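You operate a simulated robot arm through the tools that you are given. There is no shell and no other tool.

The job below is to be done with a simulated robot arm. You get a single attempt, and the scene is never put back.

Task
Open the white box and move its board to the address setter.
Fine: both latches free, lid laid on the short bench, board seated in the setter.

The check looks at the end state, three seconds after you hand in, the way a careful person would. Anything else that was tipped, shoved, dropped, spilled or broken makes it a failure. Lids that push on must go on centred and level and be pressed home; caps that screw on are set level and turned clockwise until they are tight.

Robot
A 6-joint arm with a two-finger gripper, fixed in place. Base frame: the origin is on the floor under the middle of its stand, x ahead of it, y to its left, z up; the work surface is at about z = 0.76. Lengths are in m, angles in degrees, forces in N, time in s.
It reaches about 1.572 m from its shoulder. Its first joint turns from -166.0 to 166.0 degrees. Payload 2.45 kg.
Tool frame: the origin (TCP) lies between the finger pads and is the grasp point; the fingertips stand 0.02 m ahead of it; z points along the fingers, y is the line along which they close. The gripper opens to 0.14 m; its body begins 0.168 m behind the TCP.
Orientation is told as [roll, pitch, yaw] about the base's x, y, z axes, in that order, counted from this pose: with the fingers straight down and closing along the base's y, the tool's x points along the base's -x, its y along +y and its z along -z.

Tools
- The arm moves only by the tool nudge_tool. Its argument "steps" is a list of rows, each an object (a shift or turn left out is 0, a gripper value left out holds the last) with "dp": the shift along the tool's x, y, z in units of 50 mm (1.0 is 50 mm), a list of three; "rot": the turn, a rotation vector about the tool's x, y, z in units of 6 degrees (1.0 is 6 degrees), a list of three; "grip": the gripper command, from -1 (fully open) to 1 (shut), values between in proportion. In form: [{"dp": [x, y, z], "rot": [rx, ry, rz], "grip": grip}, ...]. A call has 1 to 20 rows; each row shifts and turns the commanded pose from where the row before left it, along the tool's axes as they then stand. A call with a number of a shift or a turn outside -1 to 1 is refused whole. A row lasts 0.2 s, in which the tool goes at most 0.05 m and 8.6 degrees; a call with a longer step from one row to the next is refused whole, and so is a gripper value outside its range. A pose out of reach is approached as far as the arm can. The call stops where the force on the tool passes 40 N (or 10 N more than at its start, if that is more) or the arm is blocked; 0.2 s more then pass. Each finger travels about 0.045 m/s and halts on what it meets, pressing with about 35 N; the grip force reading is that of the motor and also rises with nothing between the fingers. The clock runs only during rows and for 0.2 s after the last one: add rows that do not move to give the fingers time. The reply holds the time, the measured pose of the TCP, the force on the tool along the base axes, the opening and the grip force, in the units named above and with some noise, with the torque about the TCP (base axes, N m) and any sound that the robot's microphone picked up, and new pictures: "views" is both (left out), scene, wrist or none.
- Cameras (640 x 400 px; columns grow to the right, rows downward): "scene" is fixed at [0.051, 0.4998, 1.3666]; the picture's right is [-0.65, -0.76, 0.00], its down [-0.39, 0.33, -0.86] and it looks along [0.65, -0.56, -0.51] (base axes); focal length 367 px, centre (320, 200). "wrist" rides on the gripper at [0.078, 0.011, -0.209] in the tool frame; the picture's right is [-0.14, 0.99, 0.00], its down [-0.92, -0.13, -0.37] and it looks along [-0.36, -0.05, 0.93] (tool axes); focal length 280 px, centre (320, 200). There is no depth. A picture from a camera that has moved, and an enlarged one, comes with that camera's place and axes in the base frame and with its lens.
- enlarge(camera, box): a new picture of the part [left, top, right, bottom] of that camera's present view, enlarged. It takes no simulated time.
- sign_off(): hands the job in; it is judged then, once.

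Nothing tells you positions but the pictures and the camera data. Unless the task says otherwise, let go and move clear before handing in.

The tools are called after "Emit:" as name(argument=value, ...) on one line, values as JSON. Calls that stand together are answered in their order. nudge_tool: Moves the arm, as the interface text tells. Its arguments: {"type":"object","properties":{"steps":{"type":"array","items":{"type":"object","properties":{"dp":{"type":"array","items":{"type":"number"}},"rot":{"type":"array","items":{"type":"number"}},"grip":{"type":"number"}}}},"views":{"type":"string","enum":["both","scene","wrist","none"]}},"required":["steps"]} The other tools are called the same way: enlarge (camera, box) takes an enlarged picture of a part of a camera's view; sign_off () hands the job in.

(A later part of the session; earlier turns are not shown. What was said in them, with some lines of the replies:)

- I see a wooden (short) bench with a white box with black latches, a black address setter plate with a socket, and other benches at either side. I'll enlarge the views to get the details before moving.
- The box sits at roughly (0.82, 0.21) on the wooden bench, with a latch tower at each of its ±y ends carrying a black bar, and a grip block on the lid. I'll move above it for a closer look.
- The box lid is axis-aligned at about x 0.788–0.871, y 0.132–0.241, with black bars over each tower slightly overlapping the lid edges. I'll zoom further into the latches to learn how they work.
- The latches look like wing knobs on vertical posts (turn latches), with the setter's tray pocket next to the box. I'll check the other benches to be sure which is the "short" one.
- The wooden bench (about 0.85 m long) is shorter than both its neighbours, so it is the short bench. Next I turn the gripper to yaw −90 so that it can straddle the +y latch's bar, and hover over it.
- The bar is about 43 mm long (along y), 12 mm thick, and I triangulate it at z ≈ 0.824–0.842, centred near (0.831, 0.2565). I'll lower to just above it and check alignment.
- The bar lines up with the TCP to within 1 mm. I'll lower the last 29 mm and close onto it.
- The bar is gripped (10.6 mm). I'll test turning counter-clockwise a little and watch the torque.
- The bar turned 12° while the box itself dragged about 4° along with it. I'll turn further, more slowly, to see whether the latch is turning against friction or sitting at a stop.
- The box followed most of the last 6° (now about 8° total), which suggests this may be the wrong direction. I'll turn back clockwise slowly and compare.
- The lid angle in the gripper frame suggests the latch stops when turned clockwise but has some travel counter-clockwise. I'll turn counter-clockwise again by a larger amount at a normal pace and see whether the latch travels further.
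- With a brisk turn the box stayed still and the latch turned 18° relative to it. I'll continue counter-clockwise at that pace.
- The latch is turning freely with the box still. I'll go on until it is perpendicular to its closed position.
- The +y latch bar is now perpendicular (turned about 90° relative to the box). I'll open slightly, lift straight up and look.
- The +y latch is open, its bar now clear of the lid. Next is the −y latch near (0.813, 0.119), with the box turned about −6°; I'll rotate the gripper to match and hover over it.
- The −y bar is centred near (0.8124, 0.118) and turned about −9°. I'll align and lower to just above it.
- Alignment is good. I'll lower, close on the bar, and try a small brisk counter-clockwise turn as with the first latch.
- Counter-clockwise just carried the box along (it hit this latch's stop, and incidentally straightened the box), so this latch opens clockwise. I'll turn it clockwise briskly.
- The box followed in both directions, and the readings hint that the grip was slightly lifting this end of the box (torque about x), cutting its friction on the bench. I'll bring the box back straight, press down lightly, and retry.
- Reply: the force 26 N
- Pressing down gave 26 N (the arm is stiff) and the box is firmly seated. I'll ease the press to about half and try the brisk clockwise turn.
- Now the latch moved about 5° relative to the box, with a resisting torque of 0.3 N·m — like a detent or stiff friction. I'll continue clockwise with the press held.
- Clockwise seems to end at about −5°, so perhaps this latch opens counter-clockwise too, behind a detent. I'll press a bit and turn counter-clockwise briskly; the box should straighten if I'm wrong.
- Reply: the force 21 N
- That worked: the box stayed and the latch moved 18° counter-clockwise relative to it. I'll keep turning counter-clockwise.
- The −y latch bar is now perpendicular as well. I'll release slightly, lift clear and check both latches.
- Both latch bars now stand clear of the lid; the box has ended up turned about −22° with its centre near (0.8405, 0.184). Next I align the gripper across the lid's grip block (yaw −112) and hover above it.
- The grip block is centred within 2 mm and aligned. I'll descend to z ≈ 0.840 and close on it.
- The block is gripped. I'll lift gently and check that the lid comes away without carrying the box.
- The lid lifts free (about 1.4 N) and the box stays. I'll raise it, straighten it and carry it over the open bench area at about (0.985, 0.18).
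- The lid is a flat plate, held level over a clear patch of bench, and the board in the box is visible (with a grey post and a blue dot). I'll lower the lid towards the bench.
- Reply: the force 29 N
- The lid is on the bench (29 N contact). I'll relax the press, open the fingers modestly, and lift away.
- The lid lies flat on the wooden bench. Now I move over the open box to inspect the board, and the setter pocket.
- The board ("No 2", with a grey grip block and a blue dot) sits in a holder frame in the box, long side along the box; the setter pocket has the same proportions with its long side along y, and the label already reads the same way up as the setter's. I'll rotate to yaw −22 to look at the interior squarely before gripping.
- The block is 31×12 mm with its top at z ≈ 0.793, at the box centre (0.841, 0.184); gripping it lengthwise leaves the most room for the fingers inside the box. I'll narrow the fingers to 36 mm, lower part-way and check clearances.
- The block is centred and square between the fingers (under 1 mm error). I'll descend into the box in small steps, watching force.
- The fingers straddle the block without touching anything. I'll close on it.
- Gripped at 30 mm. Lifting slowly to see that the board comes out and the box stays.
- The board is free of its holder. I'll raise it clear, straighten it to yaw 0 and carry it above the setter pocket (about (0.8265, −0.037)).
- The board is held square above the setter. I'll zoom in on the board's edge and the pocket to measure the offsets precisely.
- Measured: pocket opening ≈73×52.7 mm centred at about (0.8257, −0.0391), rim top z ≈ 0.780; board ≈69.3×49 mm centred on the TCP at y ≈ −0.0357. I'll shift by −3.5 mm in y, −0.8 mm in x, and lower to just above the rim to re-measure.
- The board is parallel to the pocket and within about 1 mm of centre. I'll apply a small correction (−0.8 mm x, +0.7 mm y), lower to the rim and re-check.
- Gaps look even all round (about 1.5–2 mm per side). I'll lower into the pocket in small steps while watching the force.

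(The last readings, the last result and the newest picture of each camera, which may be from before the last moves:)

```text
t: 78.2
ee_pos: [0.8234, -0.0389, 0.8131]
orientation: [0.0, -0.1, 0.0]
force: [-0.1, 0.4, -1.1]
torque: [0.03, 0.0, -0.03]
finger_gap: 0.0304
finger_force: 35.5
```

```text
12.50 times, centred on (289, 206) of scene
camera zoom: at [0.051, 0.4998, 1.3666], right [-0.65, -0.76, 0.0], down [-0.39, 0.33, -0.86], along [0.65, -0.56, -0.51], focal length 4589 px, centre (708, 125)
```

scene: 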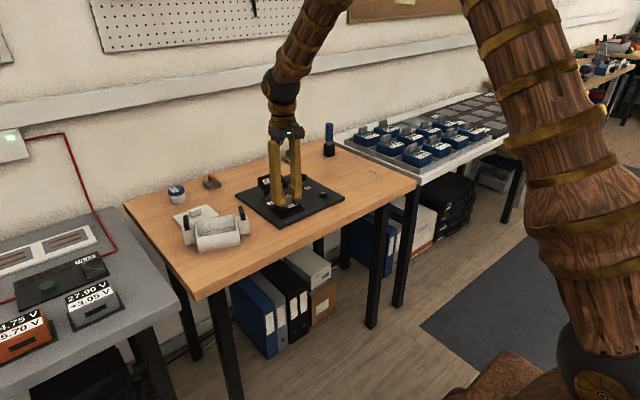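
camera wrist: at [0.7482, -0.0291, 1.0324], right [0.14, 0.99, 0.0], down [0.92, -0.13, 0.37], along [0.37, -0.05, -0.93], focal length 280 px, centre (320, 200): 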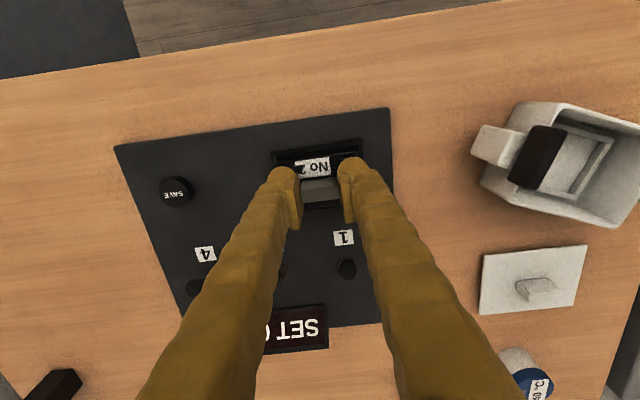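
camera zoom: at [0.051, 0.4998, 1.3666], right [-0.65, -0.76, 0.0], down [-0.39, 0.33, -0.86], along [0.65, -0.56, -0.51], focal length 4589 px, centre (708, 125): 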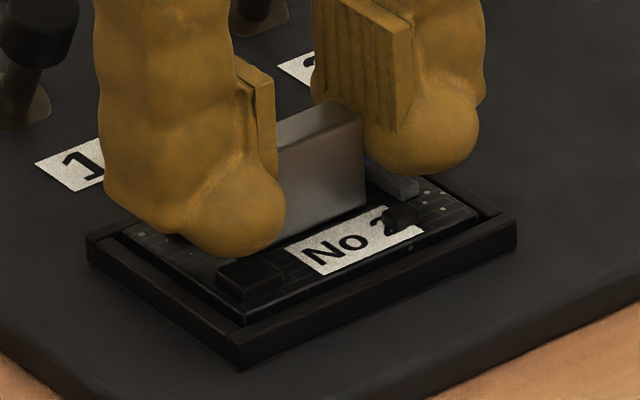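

Emit:
enlarge(camera="scene", box=[270, 198, 310, 222])

Emit:
enlarge(camera="wrist", box=[268, 145, 308, 170])

Emit:
enlarge(camera="wrist", box=[332, 135, 372, 160])

```text
16.00 times, centred on (290, 210) of scene
camera zoom: at [0.051, 0.4998, 1.3666], right [-0.65, -0.76, 0.0], down [-0.39, 0.33, -0.86], along [0.65, -0.56, -0.51], focal length 5874 px, centre (800, 40)
```

zoom: 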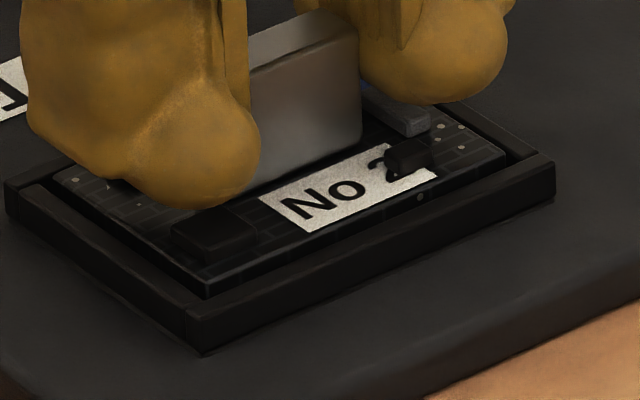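

```text
16.00 times, centred on (288, 158) of wrist
camera zoom: at [0.7467, -0.0281, 1.0209], right [0.14, 0.99, 0.0], down [0.92, -0.13, 0.37], along [0.37, -0.05, -0.93], focal length 4486 px, centre (832, 880)
```

zoom: 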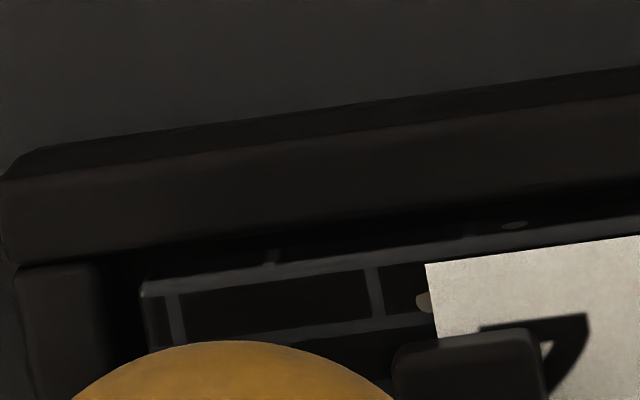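

```text
16.00 times, centred on (352, 148) of wrist
camera zoom: at [0.7467, -0.0281, 1.0209], right [0.14, 0.99, 0.0], down [0.92, -0.13, 0.37], along [0.37, -0.05, -0.93], focal length 4486 px, centre (-192, 1040)
```

zoom: 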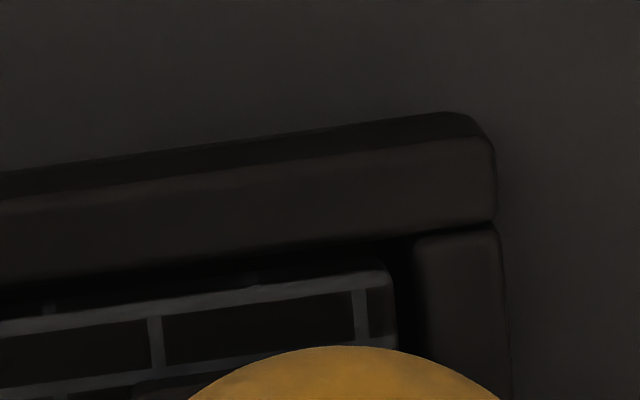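

The gaps are fine on all sides (about 1.2–2.2 mm). I'll nudge 0.4 mm in −y and keep lowering.

Emit:
nudge_tool(steps=[{"dp": [0, -0.008, 0.03]}, {"dp": [0, 0, 0.03]}, {"dp": [0, 0, 0]}, {"dp": [0, 0, 0]}], views="none")

Emit:
enlarge(camera="scene", box=[270, 198, 310, 222])

```text
t: 79.2
ee_pos: [0.8237, -0.0405, 0.8094]
orientation: [0.1, 0.0, 0.1]
force: [-0.2, 0.6, -0.3]
torque: [0.0, -0.03, -0.04]
finger_gap: 0.0303
finger_force: 35.1
```

```text
16.00 times, centred on (290, 210) of scene
camera zoom: at [0.051, 0.4998, 1.3666], right [-0.65, -0.76, 0.0], down [-0.39, 0.33, -0.86], along [0.65, -0.56, -0.51], focal length 5874 px, centre (800, 40)
```

zoom: 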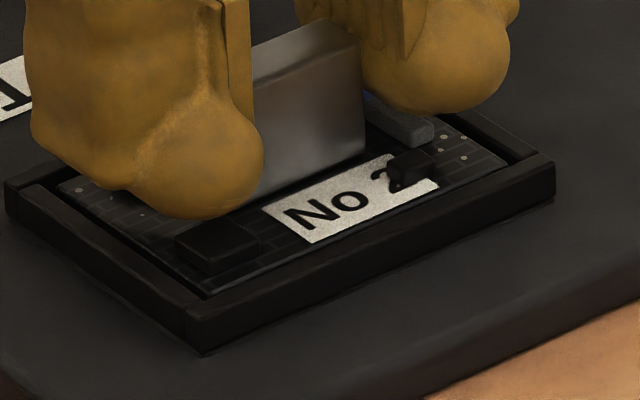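

Emit:
nudge_tool(steps=[{"dp": [0, 0, 0.02]}, {"dp": [0, 0, 0.02]}, {"dp": [0, 0, 0]}], views="none")

Emit:
enlarge(camera="scene", box=[270, 198, 310, 222])

```text
t: 80.0
ee_pos: [0.8234, -0.0402, 0.8075]
orientation: [0.0, 0.0, 0.1]
force: [0.5, 0.5, -0.4]
torque: [-0.03, -0.03, 0.02]
finger_gap: 0.0306
finger_force: 34.9
```

```text
16.00 times, centred on (290, 210) of scene
camera zoom: at [0.051, 0.4998, 1.3666], right [-0.65, -0.76, 0.0], down [-0.39, 0.33, -0.86], along [0.65, -0.56, -0.51], focal length 5874 px, centre (800, 40)
```

zoom: 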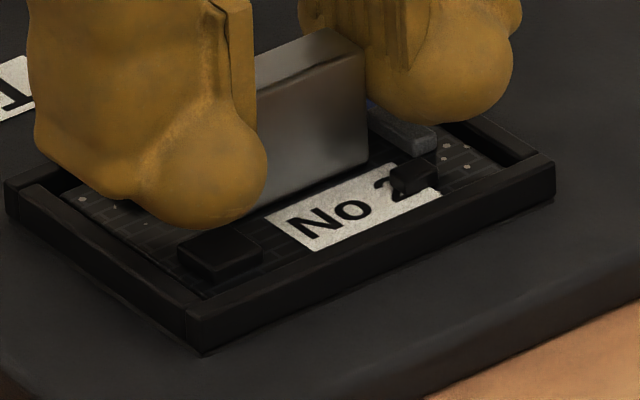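

Emit:
nudge_tool(steps=[{"dp": [0, 0, 0.02]}, {"dp": [0, 0, 0.02]}, {"dp": [0, 0, 0]}], views="none")

Emit:
enlarge(camera="scene", box=[270, 198, 310, 222])

```text
t: 80.8
ee_pos: [0.824, -0.0401, 0.8062]
orientation: [-0.1, -0.1, 0.1]
force: [-0.2, -7.1, 26.7]
torque: [-0.14, -0.06, -0.01]
finger_gap: 0.0303
finger_force: 34.8
```

```text
16.00 times, centred on (290, 210) of scene
camera zoom: at [0.051, 0.4998, 1.3666], right [-0.65, -0.76, 0.0], down [-0.39, 0.33, -0.86], along [0.65, -0.56, -0.51], focal length 5874 px, centre (800, 40)
```

zoom: 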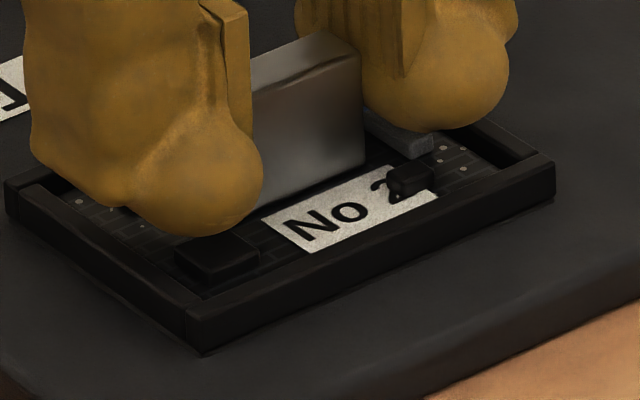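

The board has bottomed out in the pocket (27 N upward). I'll relax the press, open the fingers slightly and lift straight up.

Emit:
nudge_tool(steps=[{"dp": [0, 0, -0.03]}, {"dp": [0, 0, 0]}, {"grip": 0.85}, {"grip": 0.6}, {"grip": 0.4}, {"grip": 0.4}, {"dp": [0, 0, 0]}], views="none")

Emit:
enlarge(camera="scene", box=[270, 198, 310, 222])

Emit:
enlarge(camera="wrist", box=[260, 120, 380, 200])

```text
t: 82.4
ee_pos: [0.8244, -0.0411, 0.8066]
orientation: [0.0, -0.1, 0.2]
force: [1.1, 0.3, -0.2]
torque: [0.02, -0.02, -0.01]
finger_gap: 0.0419
finger_force: 0.2
```

```text
16.00 times, centred on (290, 210) of scene
camera zoom: at [0.051, 0.4998, 1.3666], right [-0.65, -0.76, 0.0], down [-0.39, 0.33, -0.86], along [0.65, -0.56, -0.51], focal length 5874 px, centre (800, 40)
```

zoom: 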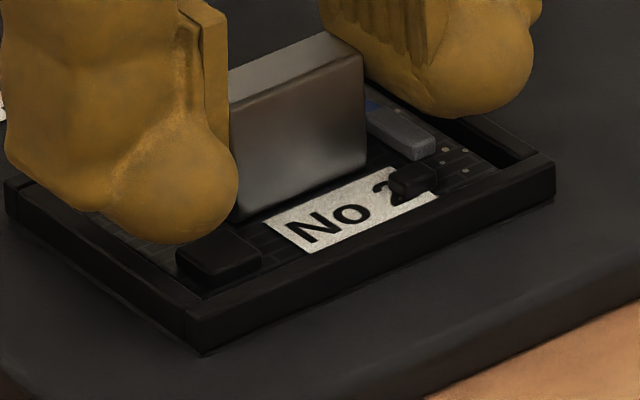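

```text
5.00 times, centred on (320, 160) of wrist
camera zoom: at [0.747, -0.0287, 1.0152], right [0.14, 0.99, 0.0], down [0.92, -0.13, 0.37], along [0.36, -0.05, -0.93], focal length 1402 px, centre (320, 400)
```

zoom: 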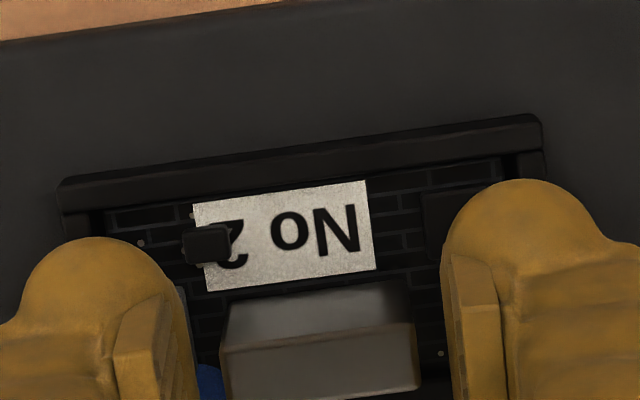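

The board stays in the pocket after release. I'll lift straight up well clear and inspect the result.

Emit:
nudge_tool(steps=[{"dp": [0, 0, -0.3]}, {"dp": [0, 0, -0.5]}, {"dp": [0, 0, -0.7]}, {"dp": [0, 0, -0.8]}, {"dp": [0, 0, -0.8]}, {"dp": [0, 0, -0.8], "grip": -0.5}, {"dp": [0, 0, 0]}, {"dp": [0, 0, 0]}])

Emit:
enlarge(camera="scene", box=[265, 190, 315, 222])

Emit:
enlarge(camera="wrist", box=[260, 120, 380, 200])

Emit:
enlarge(camera="scene", box=[130, 130, 350, 270])

```text
t: 84.2
ee_pos: [0.8216, -0.0397, 0.9998]
orientation: [0.0, 0.0, 0.1]
force: [0.0, 0.0, -0.3]
torque: [-0.01, -0.02, 0.02]
finger_gap: 0.1049
finger_force: 0.1
camera wrist: at [0.7451, -0.0279, 1.2083], right [0.14, 0.99, 0.0], down [0.92, -0.13, 0.37], along [0.37, -0.05, -0.93], focal length 280 px, centre (320, 200)
```

scene: 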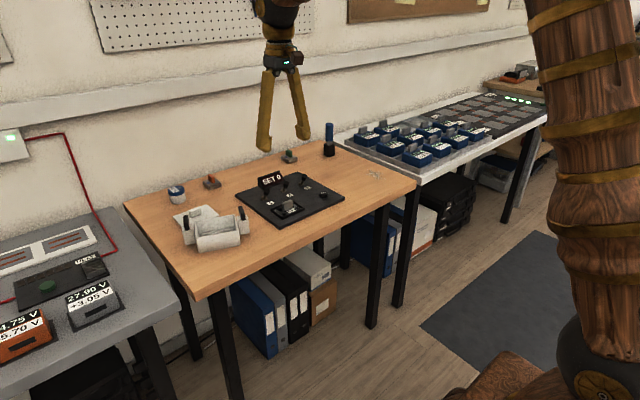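
wrist: 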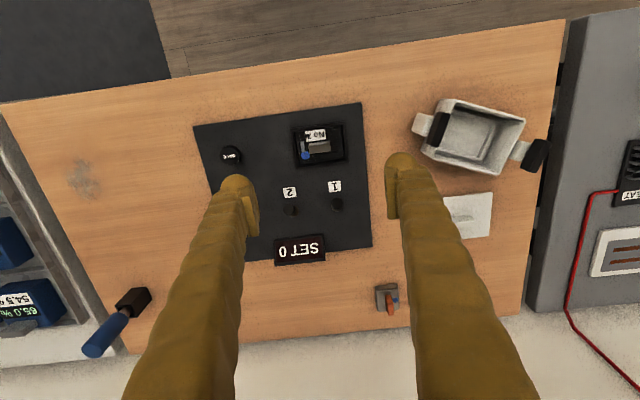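

```text
12.50 times, centred on (290, 206) of scene
camera zoom: at [0.051, 0.4998, 1.3666], right [-0.65, -0.76, 0.0], down [-0.39, 0.33, -0.86], along [0.65, -0.56, -0.51], focal length 4589 px, centre (695, 125)
```

zoom: 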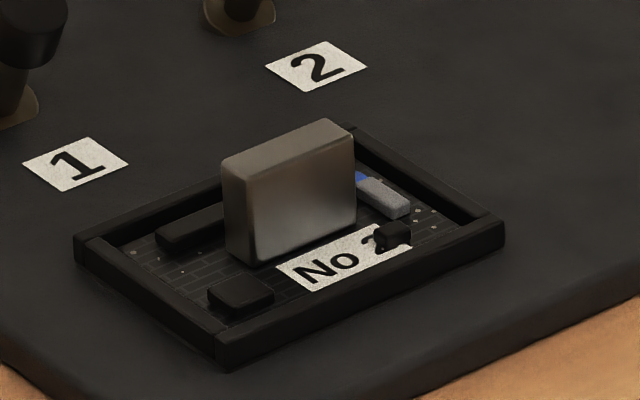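

```text
5.00 times, centred on (320, 160) of wrist
camera zoom: at [0.7451, -0.0279, 1.2083], right [0.14, 0.99, 0.0], down [0.92, -0.13, 0.37], along [0.37, -0.05, -0.93], focal length 1402 px, centre (320, 400)
```

zoom: 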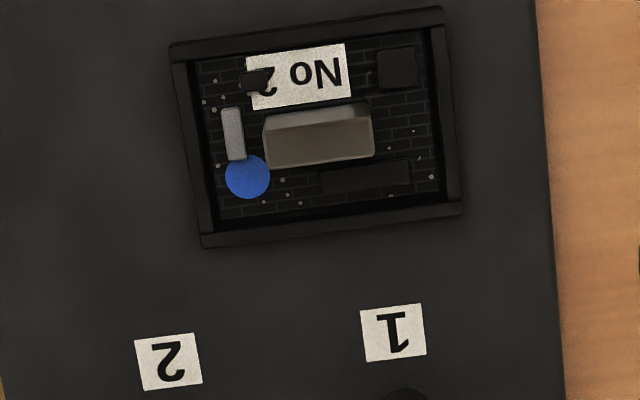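

```text
2.86 times, centred on (240, 200) of scene
camera zoom: at [0.051, 0.4998, 1.3666], right [-0.65, -0.76, 0.0], down [-0.39, 0.33, -0.86], along [0.65, -0.56, -0.51], focal length 1049 px, centre (549, 200)
```

zoom: 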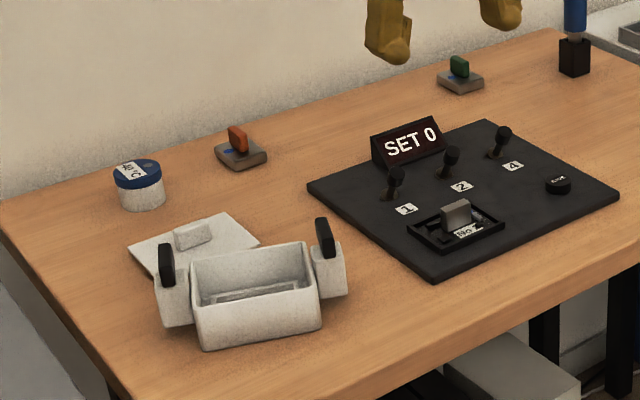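

The board sits flat and centred in the setter pocket, with the toggles and display untouched. The only untidy thing is that the box ended up turned about 22° on the bench; I'll bring it back to its original pose by gently pinching its wall. First I move above it.

Emit:
nudge_tool(steps=[{"dp": [0.06, 0.795, 0], "grip": 0.3}, {"dp": [0.06, 0.795, 0]}, {"dp": [0.06, 0.795, 0]}, {"dp": [0.06, 0.795, 0]}, {"dp": [0.06, 0.795, 0]}, {"dp": [0.06, 0.795, 0]}, {"rot": [0, 0, 1]}, {"rot": [0, 0, 1]}, {"rot": [0, 0, 1]}, {"rot": [0, 0, 1]}, {"rot": [0, 0, 1]}, {"rot": [0, 0, 1]}, {"rot": [0, 0, 1]}, {"rot": [0, 0, 1]}, {"rot": [0, 0, 1]}, {"rot": [0, 0, 1]}, {"rot": [0, 0, 1]}, {"rot": [0, 0, 1]}, {"rot": [0, 0, 1]}, {"rot": [0, 0, 1]}], views="none")

Emit:
nudge_tool(steps=[{"rot": [0, 0, 1]}, {"rot": [0, 0, 1]}, {"rot": [0, 0, 1]}, {"rot": [0, 0, 1]}, {"rot": [0, 0, 0.68]}, {"dp": [0, 0, 0]}])

Emit:
enlarge(camera="wrist", box=[240, 100, 400, 220])

```text
t: 88.4
ee_pos: [0.8058, 0.1982, 1.0003]
orientation: [0.0, 0.0, -84.0]
force: [-0.6, 0.1, 0.3]
torque: [0.02, 0.02, -0.01]
finger_gap: 0.049
finger_force: 0.1
```

```text
t: 89.8
ee_pos: [0.8045, 0.1997, 1.0014]
orientation: [0.0, 0.0, -112.1]
force: [0.2, 0.5, -0.1]
torque: [-0.01, 0.0, 0.0]
finger_gap: 0.0489
finger_force: 0.1
camera wrist: at [0.8461, 0.2683, 1.2097], right [0.87, -0.5, 0.0], down [-0.46, -0.81, 0.37], along [-0.18, -0.32, -0.93], focal length 280 px, centre (320, 200)
```

scene: 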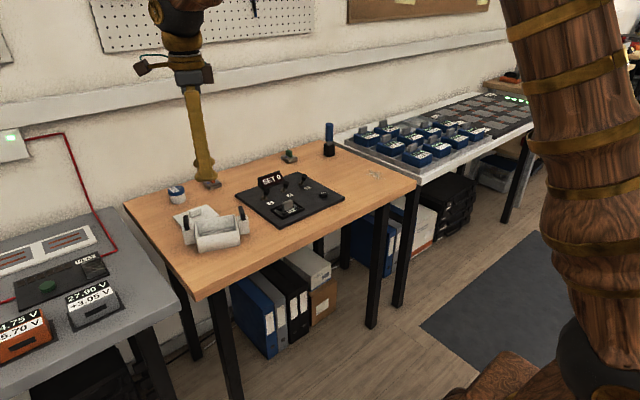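
wrist: 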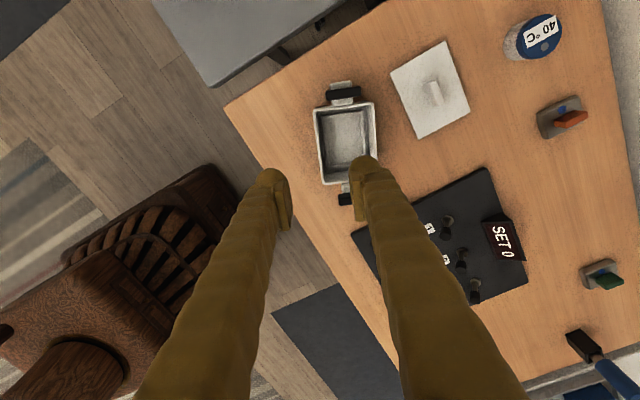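

```text
3.33 times, centred on (320, 160) of wrist
camera zoom: at [0.8461, 0.2683, 1.2097], right [0.87, -0.5, 0.0], down [-0.46, -0.81, 0.37], along [-0.18, -0.32, -0.93], focal length 935 px, centre (320, 333)
```

zoom: 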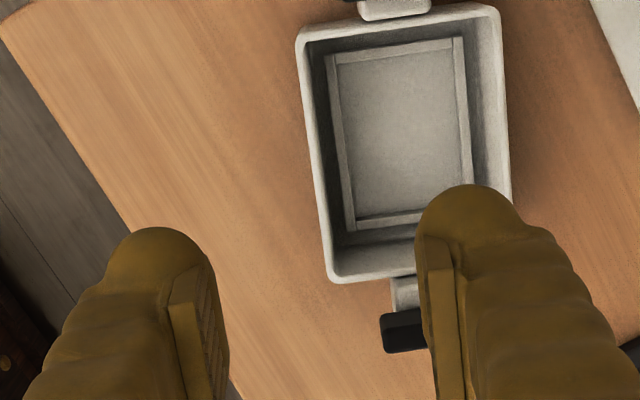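

The box's near long wall is centred at about (0.805, 0.198), right under the gripper. I'll descend so that the fingers straddle it and close gently on the wall.

Emit:
nudge_tool(steps=[{"dp": [-0.04, -0.01, 0.7]}, {"dp": [0, 0, 0.7]}, {"dp": [0, 0, 0.7]}, {"dp": [0, 0, 0.7]}, {"dp": [0, 0, 0.5]}, {"dp": [0, 0, 0.2]}, {"dp": [0, 0, 0]}])

Emit:
enlarge(camera="scene", box=[170, 170, 260, 260])

Emit:
enlarge(camera="wrist", box=[240, 110, 400, 230])

```text
t: 91.4
ee_pos: [0.8053, 0.1964, 0.8254]
orientation: [0.0, 0.0, -111.9]
force: [0.8, 0.9, 0.3]
torque: [0.04, -0.01, -0.06]
finger_gap: 0.049
finger_force: 0.1
camera wrist: at [0.8456, 0.2656, 1.0348], right [0.87, -0.5, 0.0], down [-0.46, -0.81, 0.37], along [-0.18, -0.32, -0.93], focal length 280 px, centre (320, 200)
```

scene: 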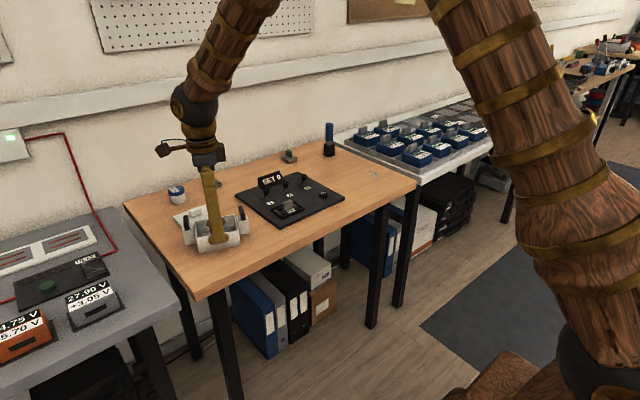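
wrist: 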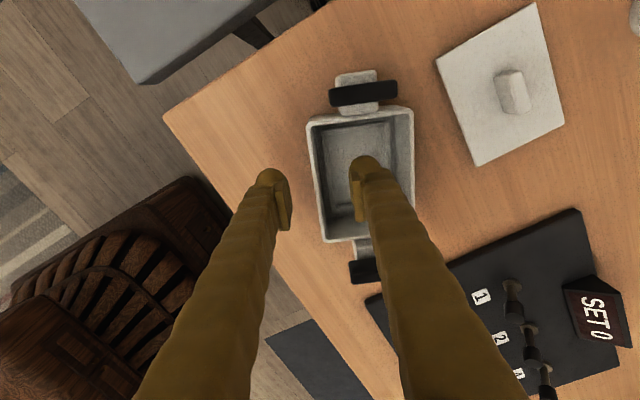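

```text
4.44 times, centred on (215, 215) of scene
camera zoom: at [0.051, 0.4998, 1.3666], right [-0.65, -0.76, 0.0], down [-0.39, 0.33, -0.86], along [0.65, -0.56, -0.51], focal length 1632 px, centre (787, 133)
```

zoom: 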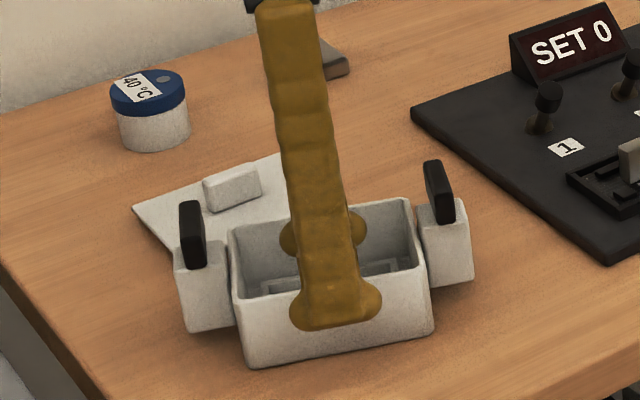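

```text
3.33 times, centred on (320, 170) of wrist
camera zoom: at [0.8456, 0.2656, 1.0348], right [0.87, -0.5, 0.0], down [-0.46, -0.81, 0.37], along [-0.18, -0.32, -0.93], focal length 935 px, centre (320, 300)
```

zoom: 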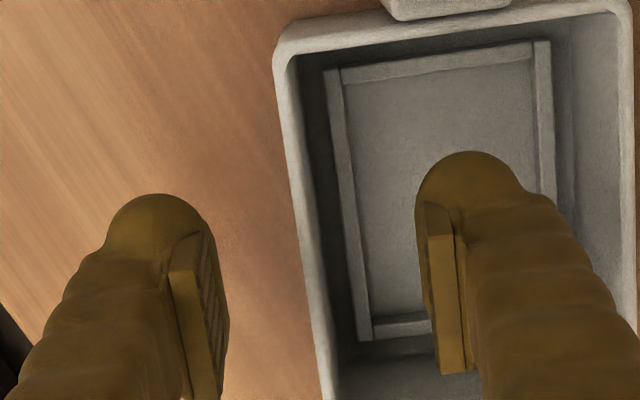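

Emit:
nudge_tool(steps=[{"dp": [0, 0, 0.12]}, {"dp": [0, 0, 0.12]}, {"dp": [0, 0, 0]}, {"grip": 0.6}, {"grip": 0.85}, {"grip": 1}, {"grip": 1}, {"grip": 1}, {"grip": 1}], views="none")

Emit:
enlarge(camera="scene", box=[170, 170, 260, 260])

Emit:
enlarge(camera="wrist", box=[240, 110, 400, 230])

```text
t: 93.4
ee_pos: [0.8051, 0.1968, 0.8153]
orientation: [0.1, 0.0, -112.0]
force: [-0.7, -0.4, -0.4]
torque: [0.02, 0.0, -0.03]
finger_gap: 0.0059
finger_force: 32.0
```

```text
4.44 times, centred on (215, 215) of scene
camera zoom: at [0.051, 0.4998, 1.3666], right [-0.65, -0.76, 0.0], down [-0.39, 0.33, -0.86], along [0.65, -0.56, -0.51], focal length 1632 px, centre (787, 133)
```

zoom: 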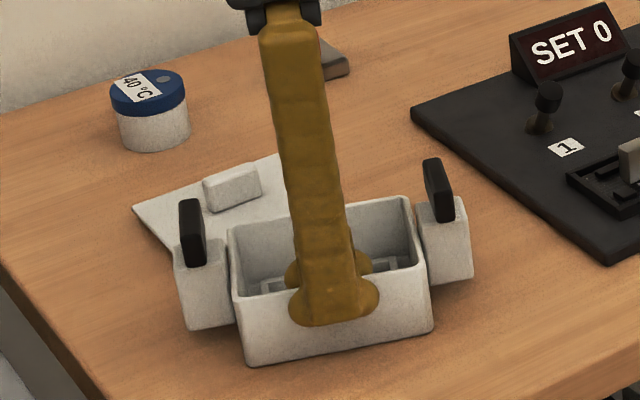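

```text
3.33 times, centred on (320, 170) of wrist
camera zoom: at [0.8454, 0.2664, 1.0228], right [0.87, -0.5, 0.0], down [-0.46, -0.81, 0.37], along [-0.18, -0.32, -0.93], focal length 935 px, centre (320, 300)
```

zoom: 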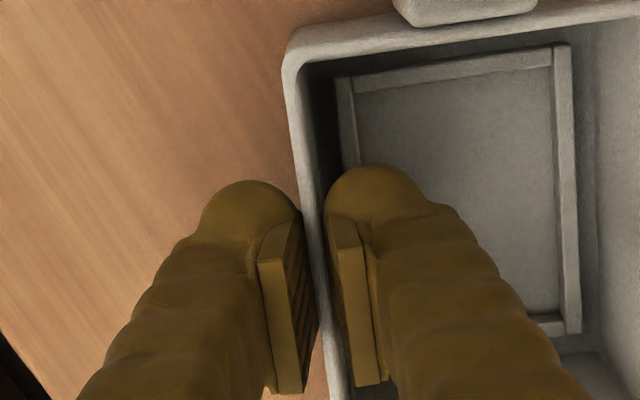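

The wall is held. I'll slowly turn the box back by 22° and slide it to its original spot (centre about (0.829, 0.186)).

Emit:
nudge_tool(steps=[{"rot": [0, 0, -0.46]}, {"rot": [0, 0, -0.46]}, {"rot": [0, 0, -0.46]}, {"rot": [0, 0, -0.46]}, {"rot": [0, 0, -0.46]}, {"rot": [0, 0, -0.46]}, {"rot": [0, 0, -0.46]}, {"rot": [0, 0, -0.46]}, {"dp": [0, 0, 0]}], views="none")

Emit:
enlarge(camera="scene", box=[170, 170, 260, 260])

Emit:
enlarge(camera="wrist", box=[240, 110, 400, 230])

```text
t: 95.4
ee_pos: [0.8045, 0.1966, 0.8153]
orientation: [0.0, 0.0, -89.9]
force: [-0.6, -1.0, -1.6]
torque: [-0.01, 0.02, -0.06]
finger_gap: 0.0058
finger_force: 31.7
```

```text
4.44 times, centred on (215, 215) of scene
camera zoom: at [0.051, 0.4998, 1.3666], right [-0.65, -0.76, 0.0], down [-0.39, 0.33, -0.86], along [0.65, -0.56, -0.51], focal length 1632 px, centre (787, 133)
```

zoom: 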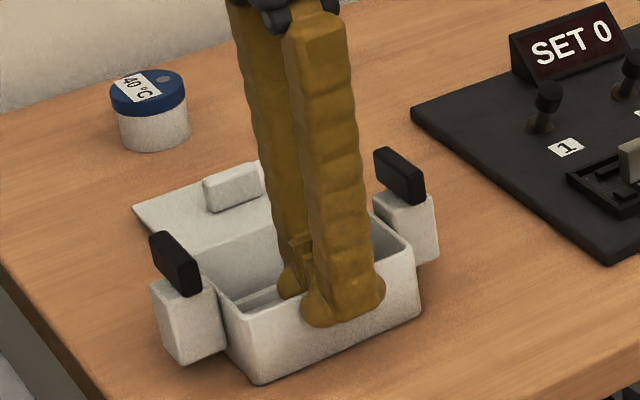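

```text
3.33 times, centred on (320, 170) of wrist
camera zoom: at [0.8167, 0.2762, 1.0231], right [0.99, -0.14, 0.0], down [-0.13, -0.92, 0.37], along [-0.05, -0.37, -0.93], focal length 935 px, centre (320, 300)
```

zoom: 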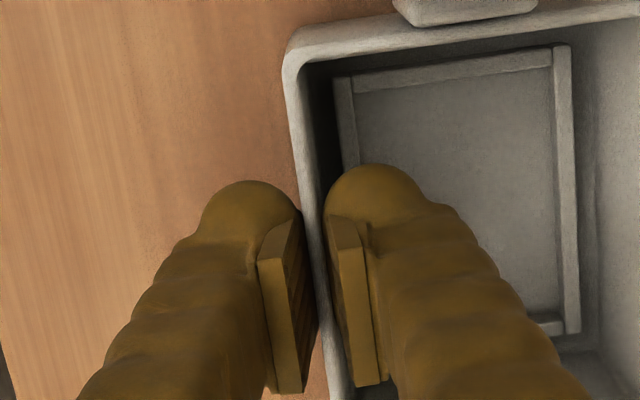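

Emit:
nudge_tool(steps=[{"dp": [-0.061, -0.08, 0]}, {"dp": [-0.061, -0.08, 0]}, {"dp": [-0.061, -0.08, 0]}, {"dp": [-0.061, -0.08, 0]}, {"dp": [0, 0, 0]}], views="none")

Emit:
enlarge(camera="scene", box=[160, 180, 260, 260])

```text
t: 96.6
ee_pos: [0.7879, 0.1862, 0.8152]
orientation: [0.0, 0.0, -89.9]
force: [-0.7, 1.1, -0.1]
torque: [0.05, 0.01, 0.07]
finger_gap: 0.0063
finger_force: 32.0
```

```text
5.00 times, centred on (210, 220) of scene
camera zoom: at [0.051, 0.4998, 1.3666], right [-0.65, -0.76, 0.0], down [-0.39, 0.33, -0.86], along [0.65, -0.56, -0.51], focal length 1836 px, centre (870, 100)
```

zoom: 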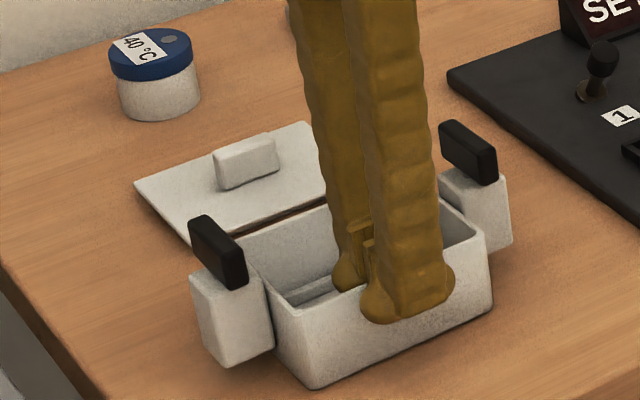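

The box is back at its original position. I'll release the wall, lift clear and park, then inspect everything once more.

Emit:
nudge_tool(steps=[{"grip": 0.7}, {"grip": 0.45}, {"grip": 0.45}, {"grip": 0.45}, {"dp": [0, 0, 0]}, {"dp": [0, 0, -0.4]}, {"dp": [0, 0, -0.8]}, {"dp": [0, 0, -0.8]}, {"dp": [0, 0, -0.8]}, {"dp": [0, 0, -0.8]}, {"dp": [0, 0, -0.8]}, {"dp": [0, 0, 0]}])

Emit:
enlarge(camera="scene", box=[120, 130, 360, 280])

Emit:
enlarge(camera="scene", box=[160, 180, 260, 260])

Emit:
enlarge(camera="scene", box=[230, 160, 350, 235])

```text
t: 99.2
ee_pos: [0.7891, 0.1854, 1.0344]
orientation: [-0.1, 0.0, -89.8]
force: [-0.4, 0.3, 0.1]
torque: [0.01, -0.03, 0.02]
finger_gap: 0.0384
finger_force: 0.0
camera wrist: at [0.8001, 0.2639, 1.2431], right [0.99, -0.14, 0.0], down [-0.13, -0.92, 0.37], along [-0.05, -0.37, -0.93], focal length 280 px, centre (320, 200)
```

scene: 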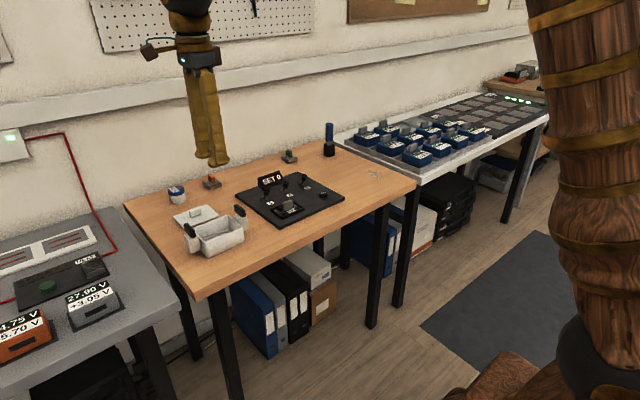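
wrist: 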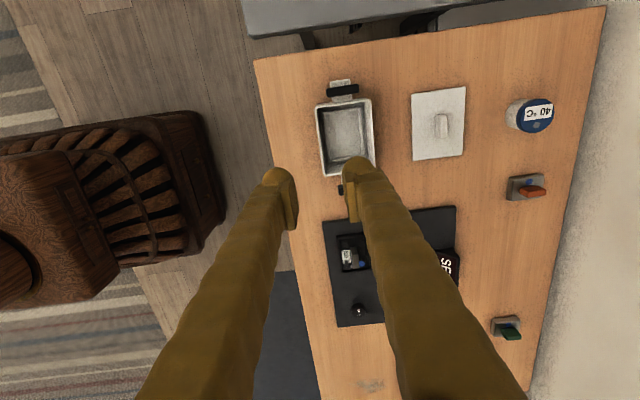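

```text
2.67 times, centred on (240, 205) of scene
camera zoom: at [0.051, 0.4998, 1.3666], right [-0.65, -0.76, 0.0], down [-0.39, 0.33, -0.86], along [0.65, -0.56, -0.51], focal length 979 px, centre (533, 187)
```

zoom: 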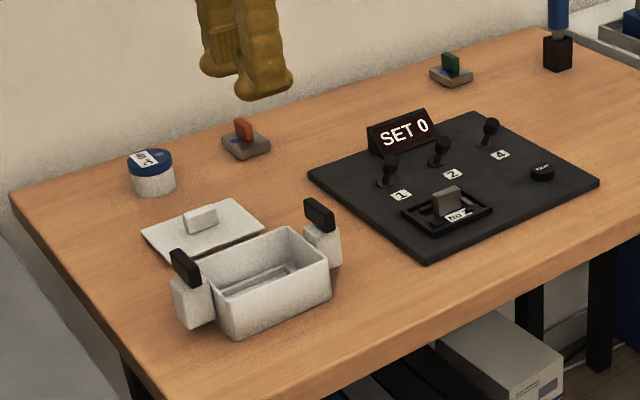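

```text
5.00 times, centred on (210, 220) of scene
camera zoom: at [0.051, 0.4998, 1.3666], right [-0.65, -0.76, 0.0], down [-0.39, 0.33, -0.86], along [0.65, -0.56, -0.51], focal length 1836 px, centre (870, 100)
```

zoom: 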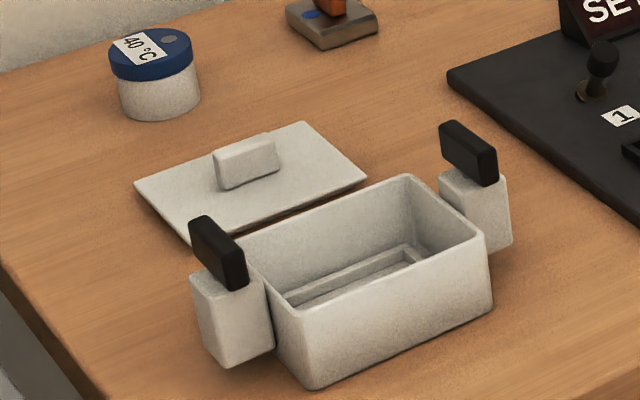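

```text
5.33 times, centred on (290, 198) of scene
camera zoom: at [0.051, 0.4998, 1.3666], right [-0.65, -0.76, 0.0], down [-0.39, 0.33, -0.86], along [0.65, -0.56, -0.51], focal length 1958 px, centre (480, 213)
```

zoom: 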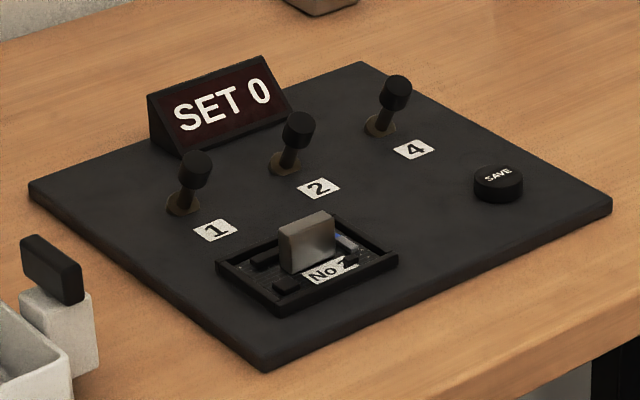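

Both latches stand open, the lid lies flat on the wooden short bench, and the board sits level in the setter pocket. The box is back where it started, nothing else has been disturbed, and the arm is clear with empty fingers. I'm handing in.

Emit:
sign_off()

```text
The job is handed in.
```

The white box is open, its board is seated in the address setter, and I've handed the job in. No verdict has come back yet.

- **Latches:** both are turned about 90° and stand clear of where the lid was.
- **Lid:** it lies flat on the wooden bench behind the box. I took that as the short bench because it measures about 0.85 m, shorter than the white bench beside it; the grey bench on the other side runs out of view.
- **Board:** it sits level inside the setter's pocket, with its "No 2" label the same way up as the setter's own labels. I found no orientation mark on the pocket, so I kept the way round it had in the box. I did not touch the toggles or the SAVE button, and the display still reads "SET 0".
- **Box:** turning the latches dragged it round by about 22° on the bench. I gripped its wall and moved it back; in the last picture it lines up with where it started.

Nothing else on the benches appeared to have moved in the last pictures. The gripper is empty and clear of the bench.
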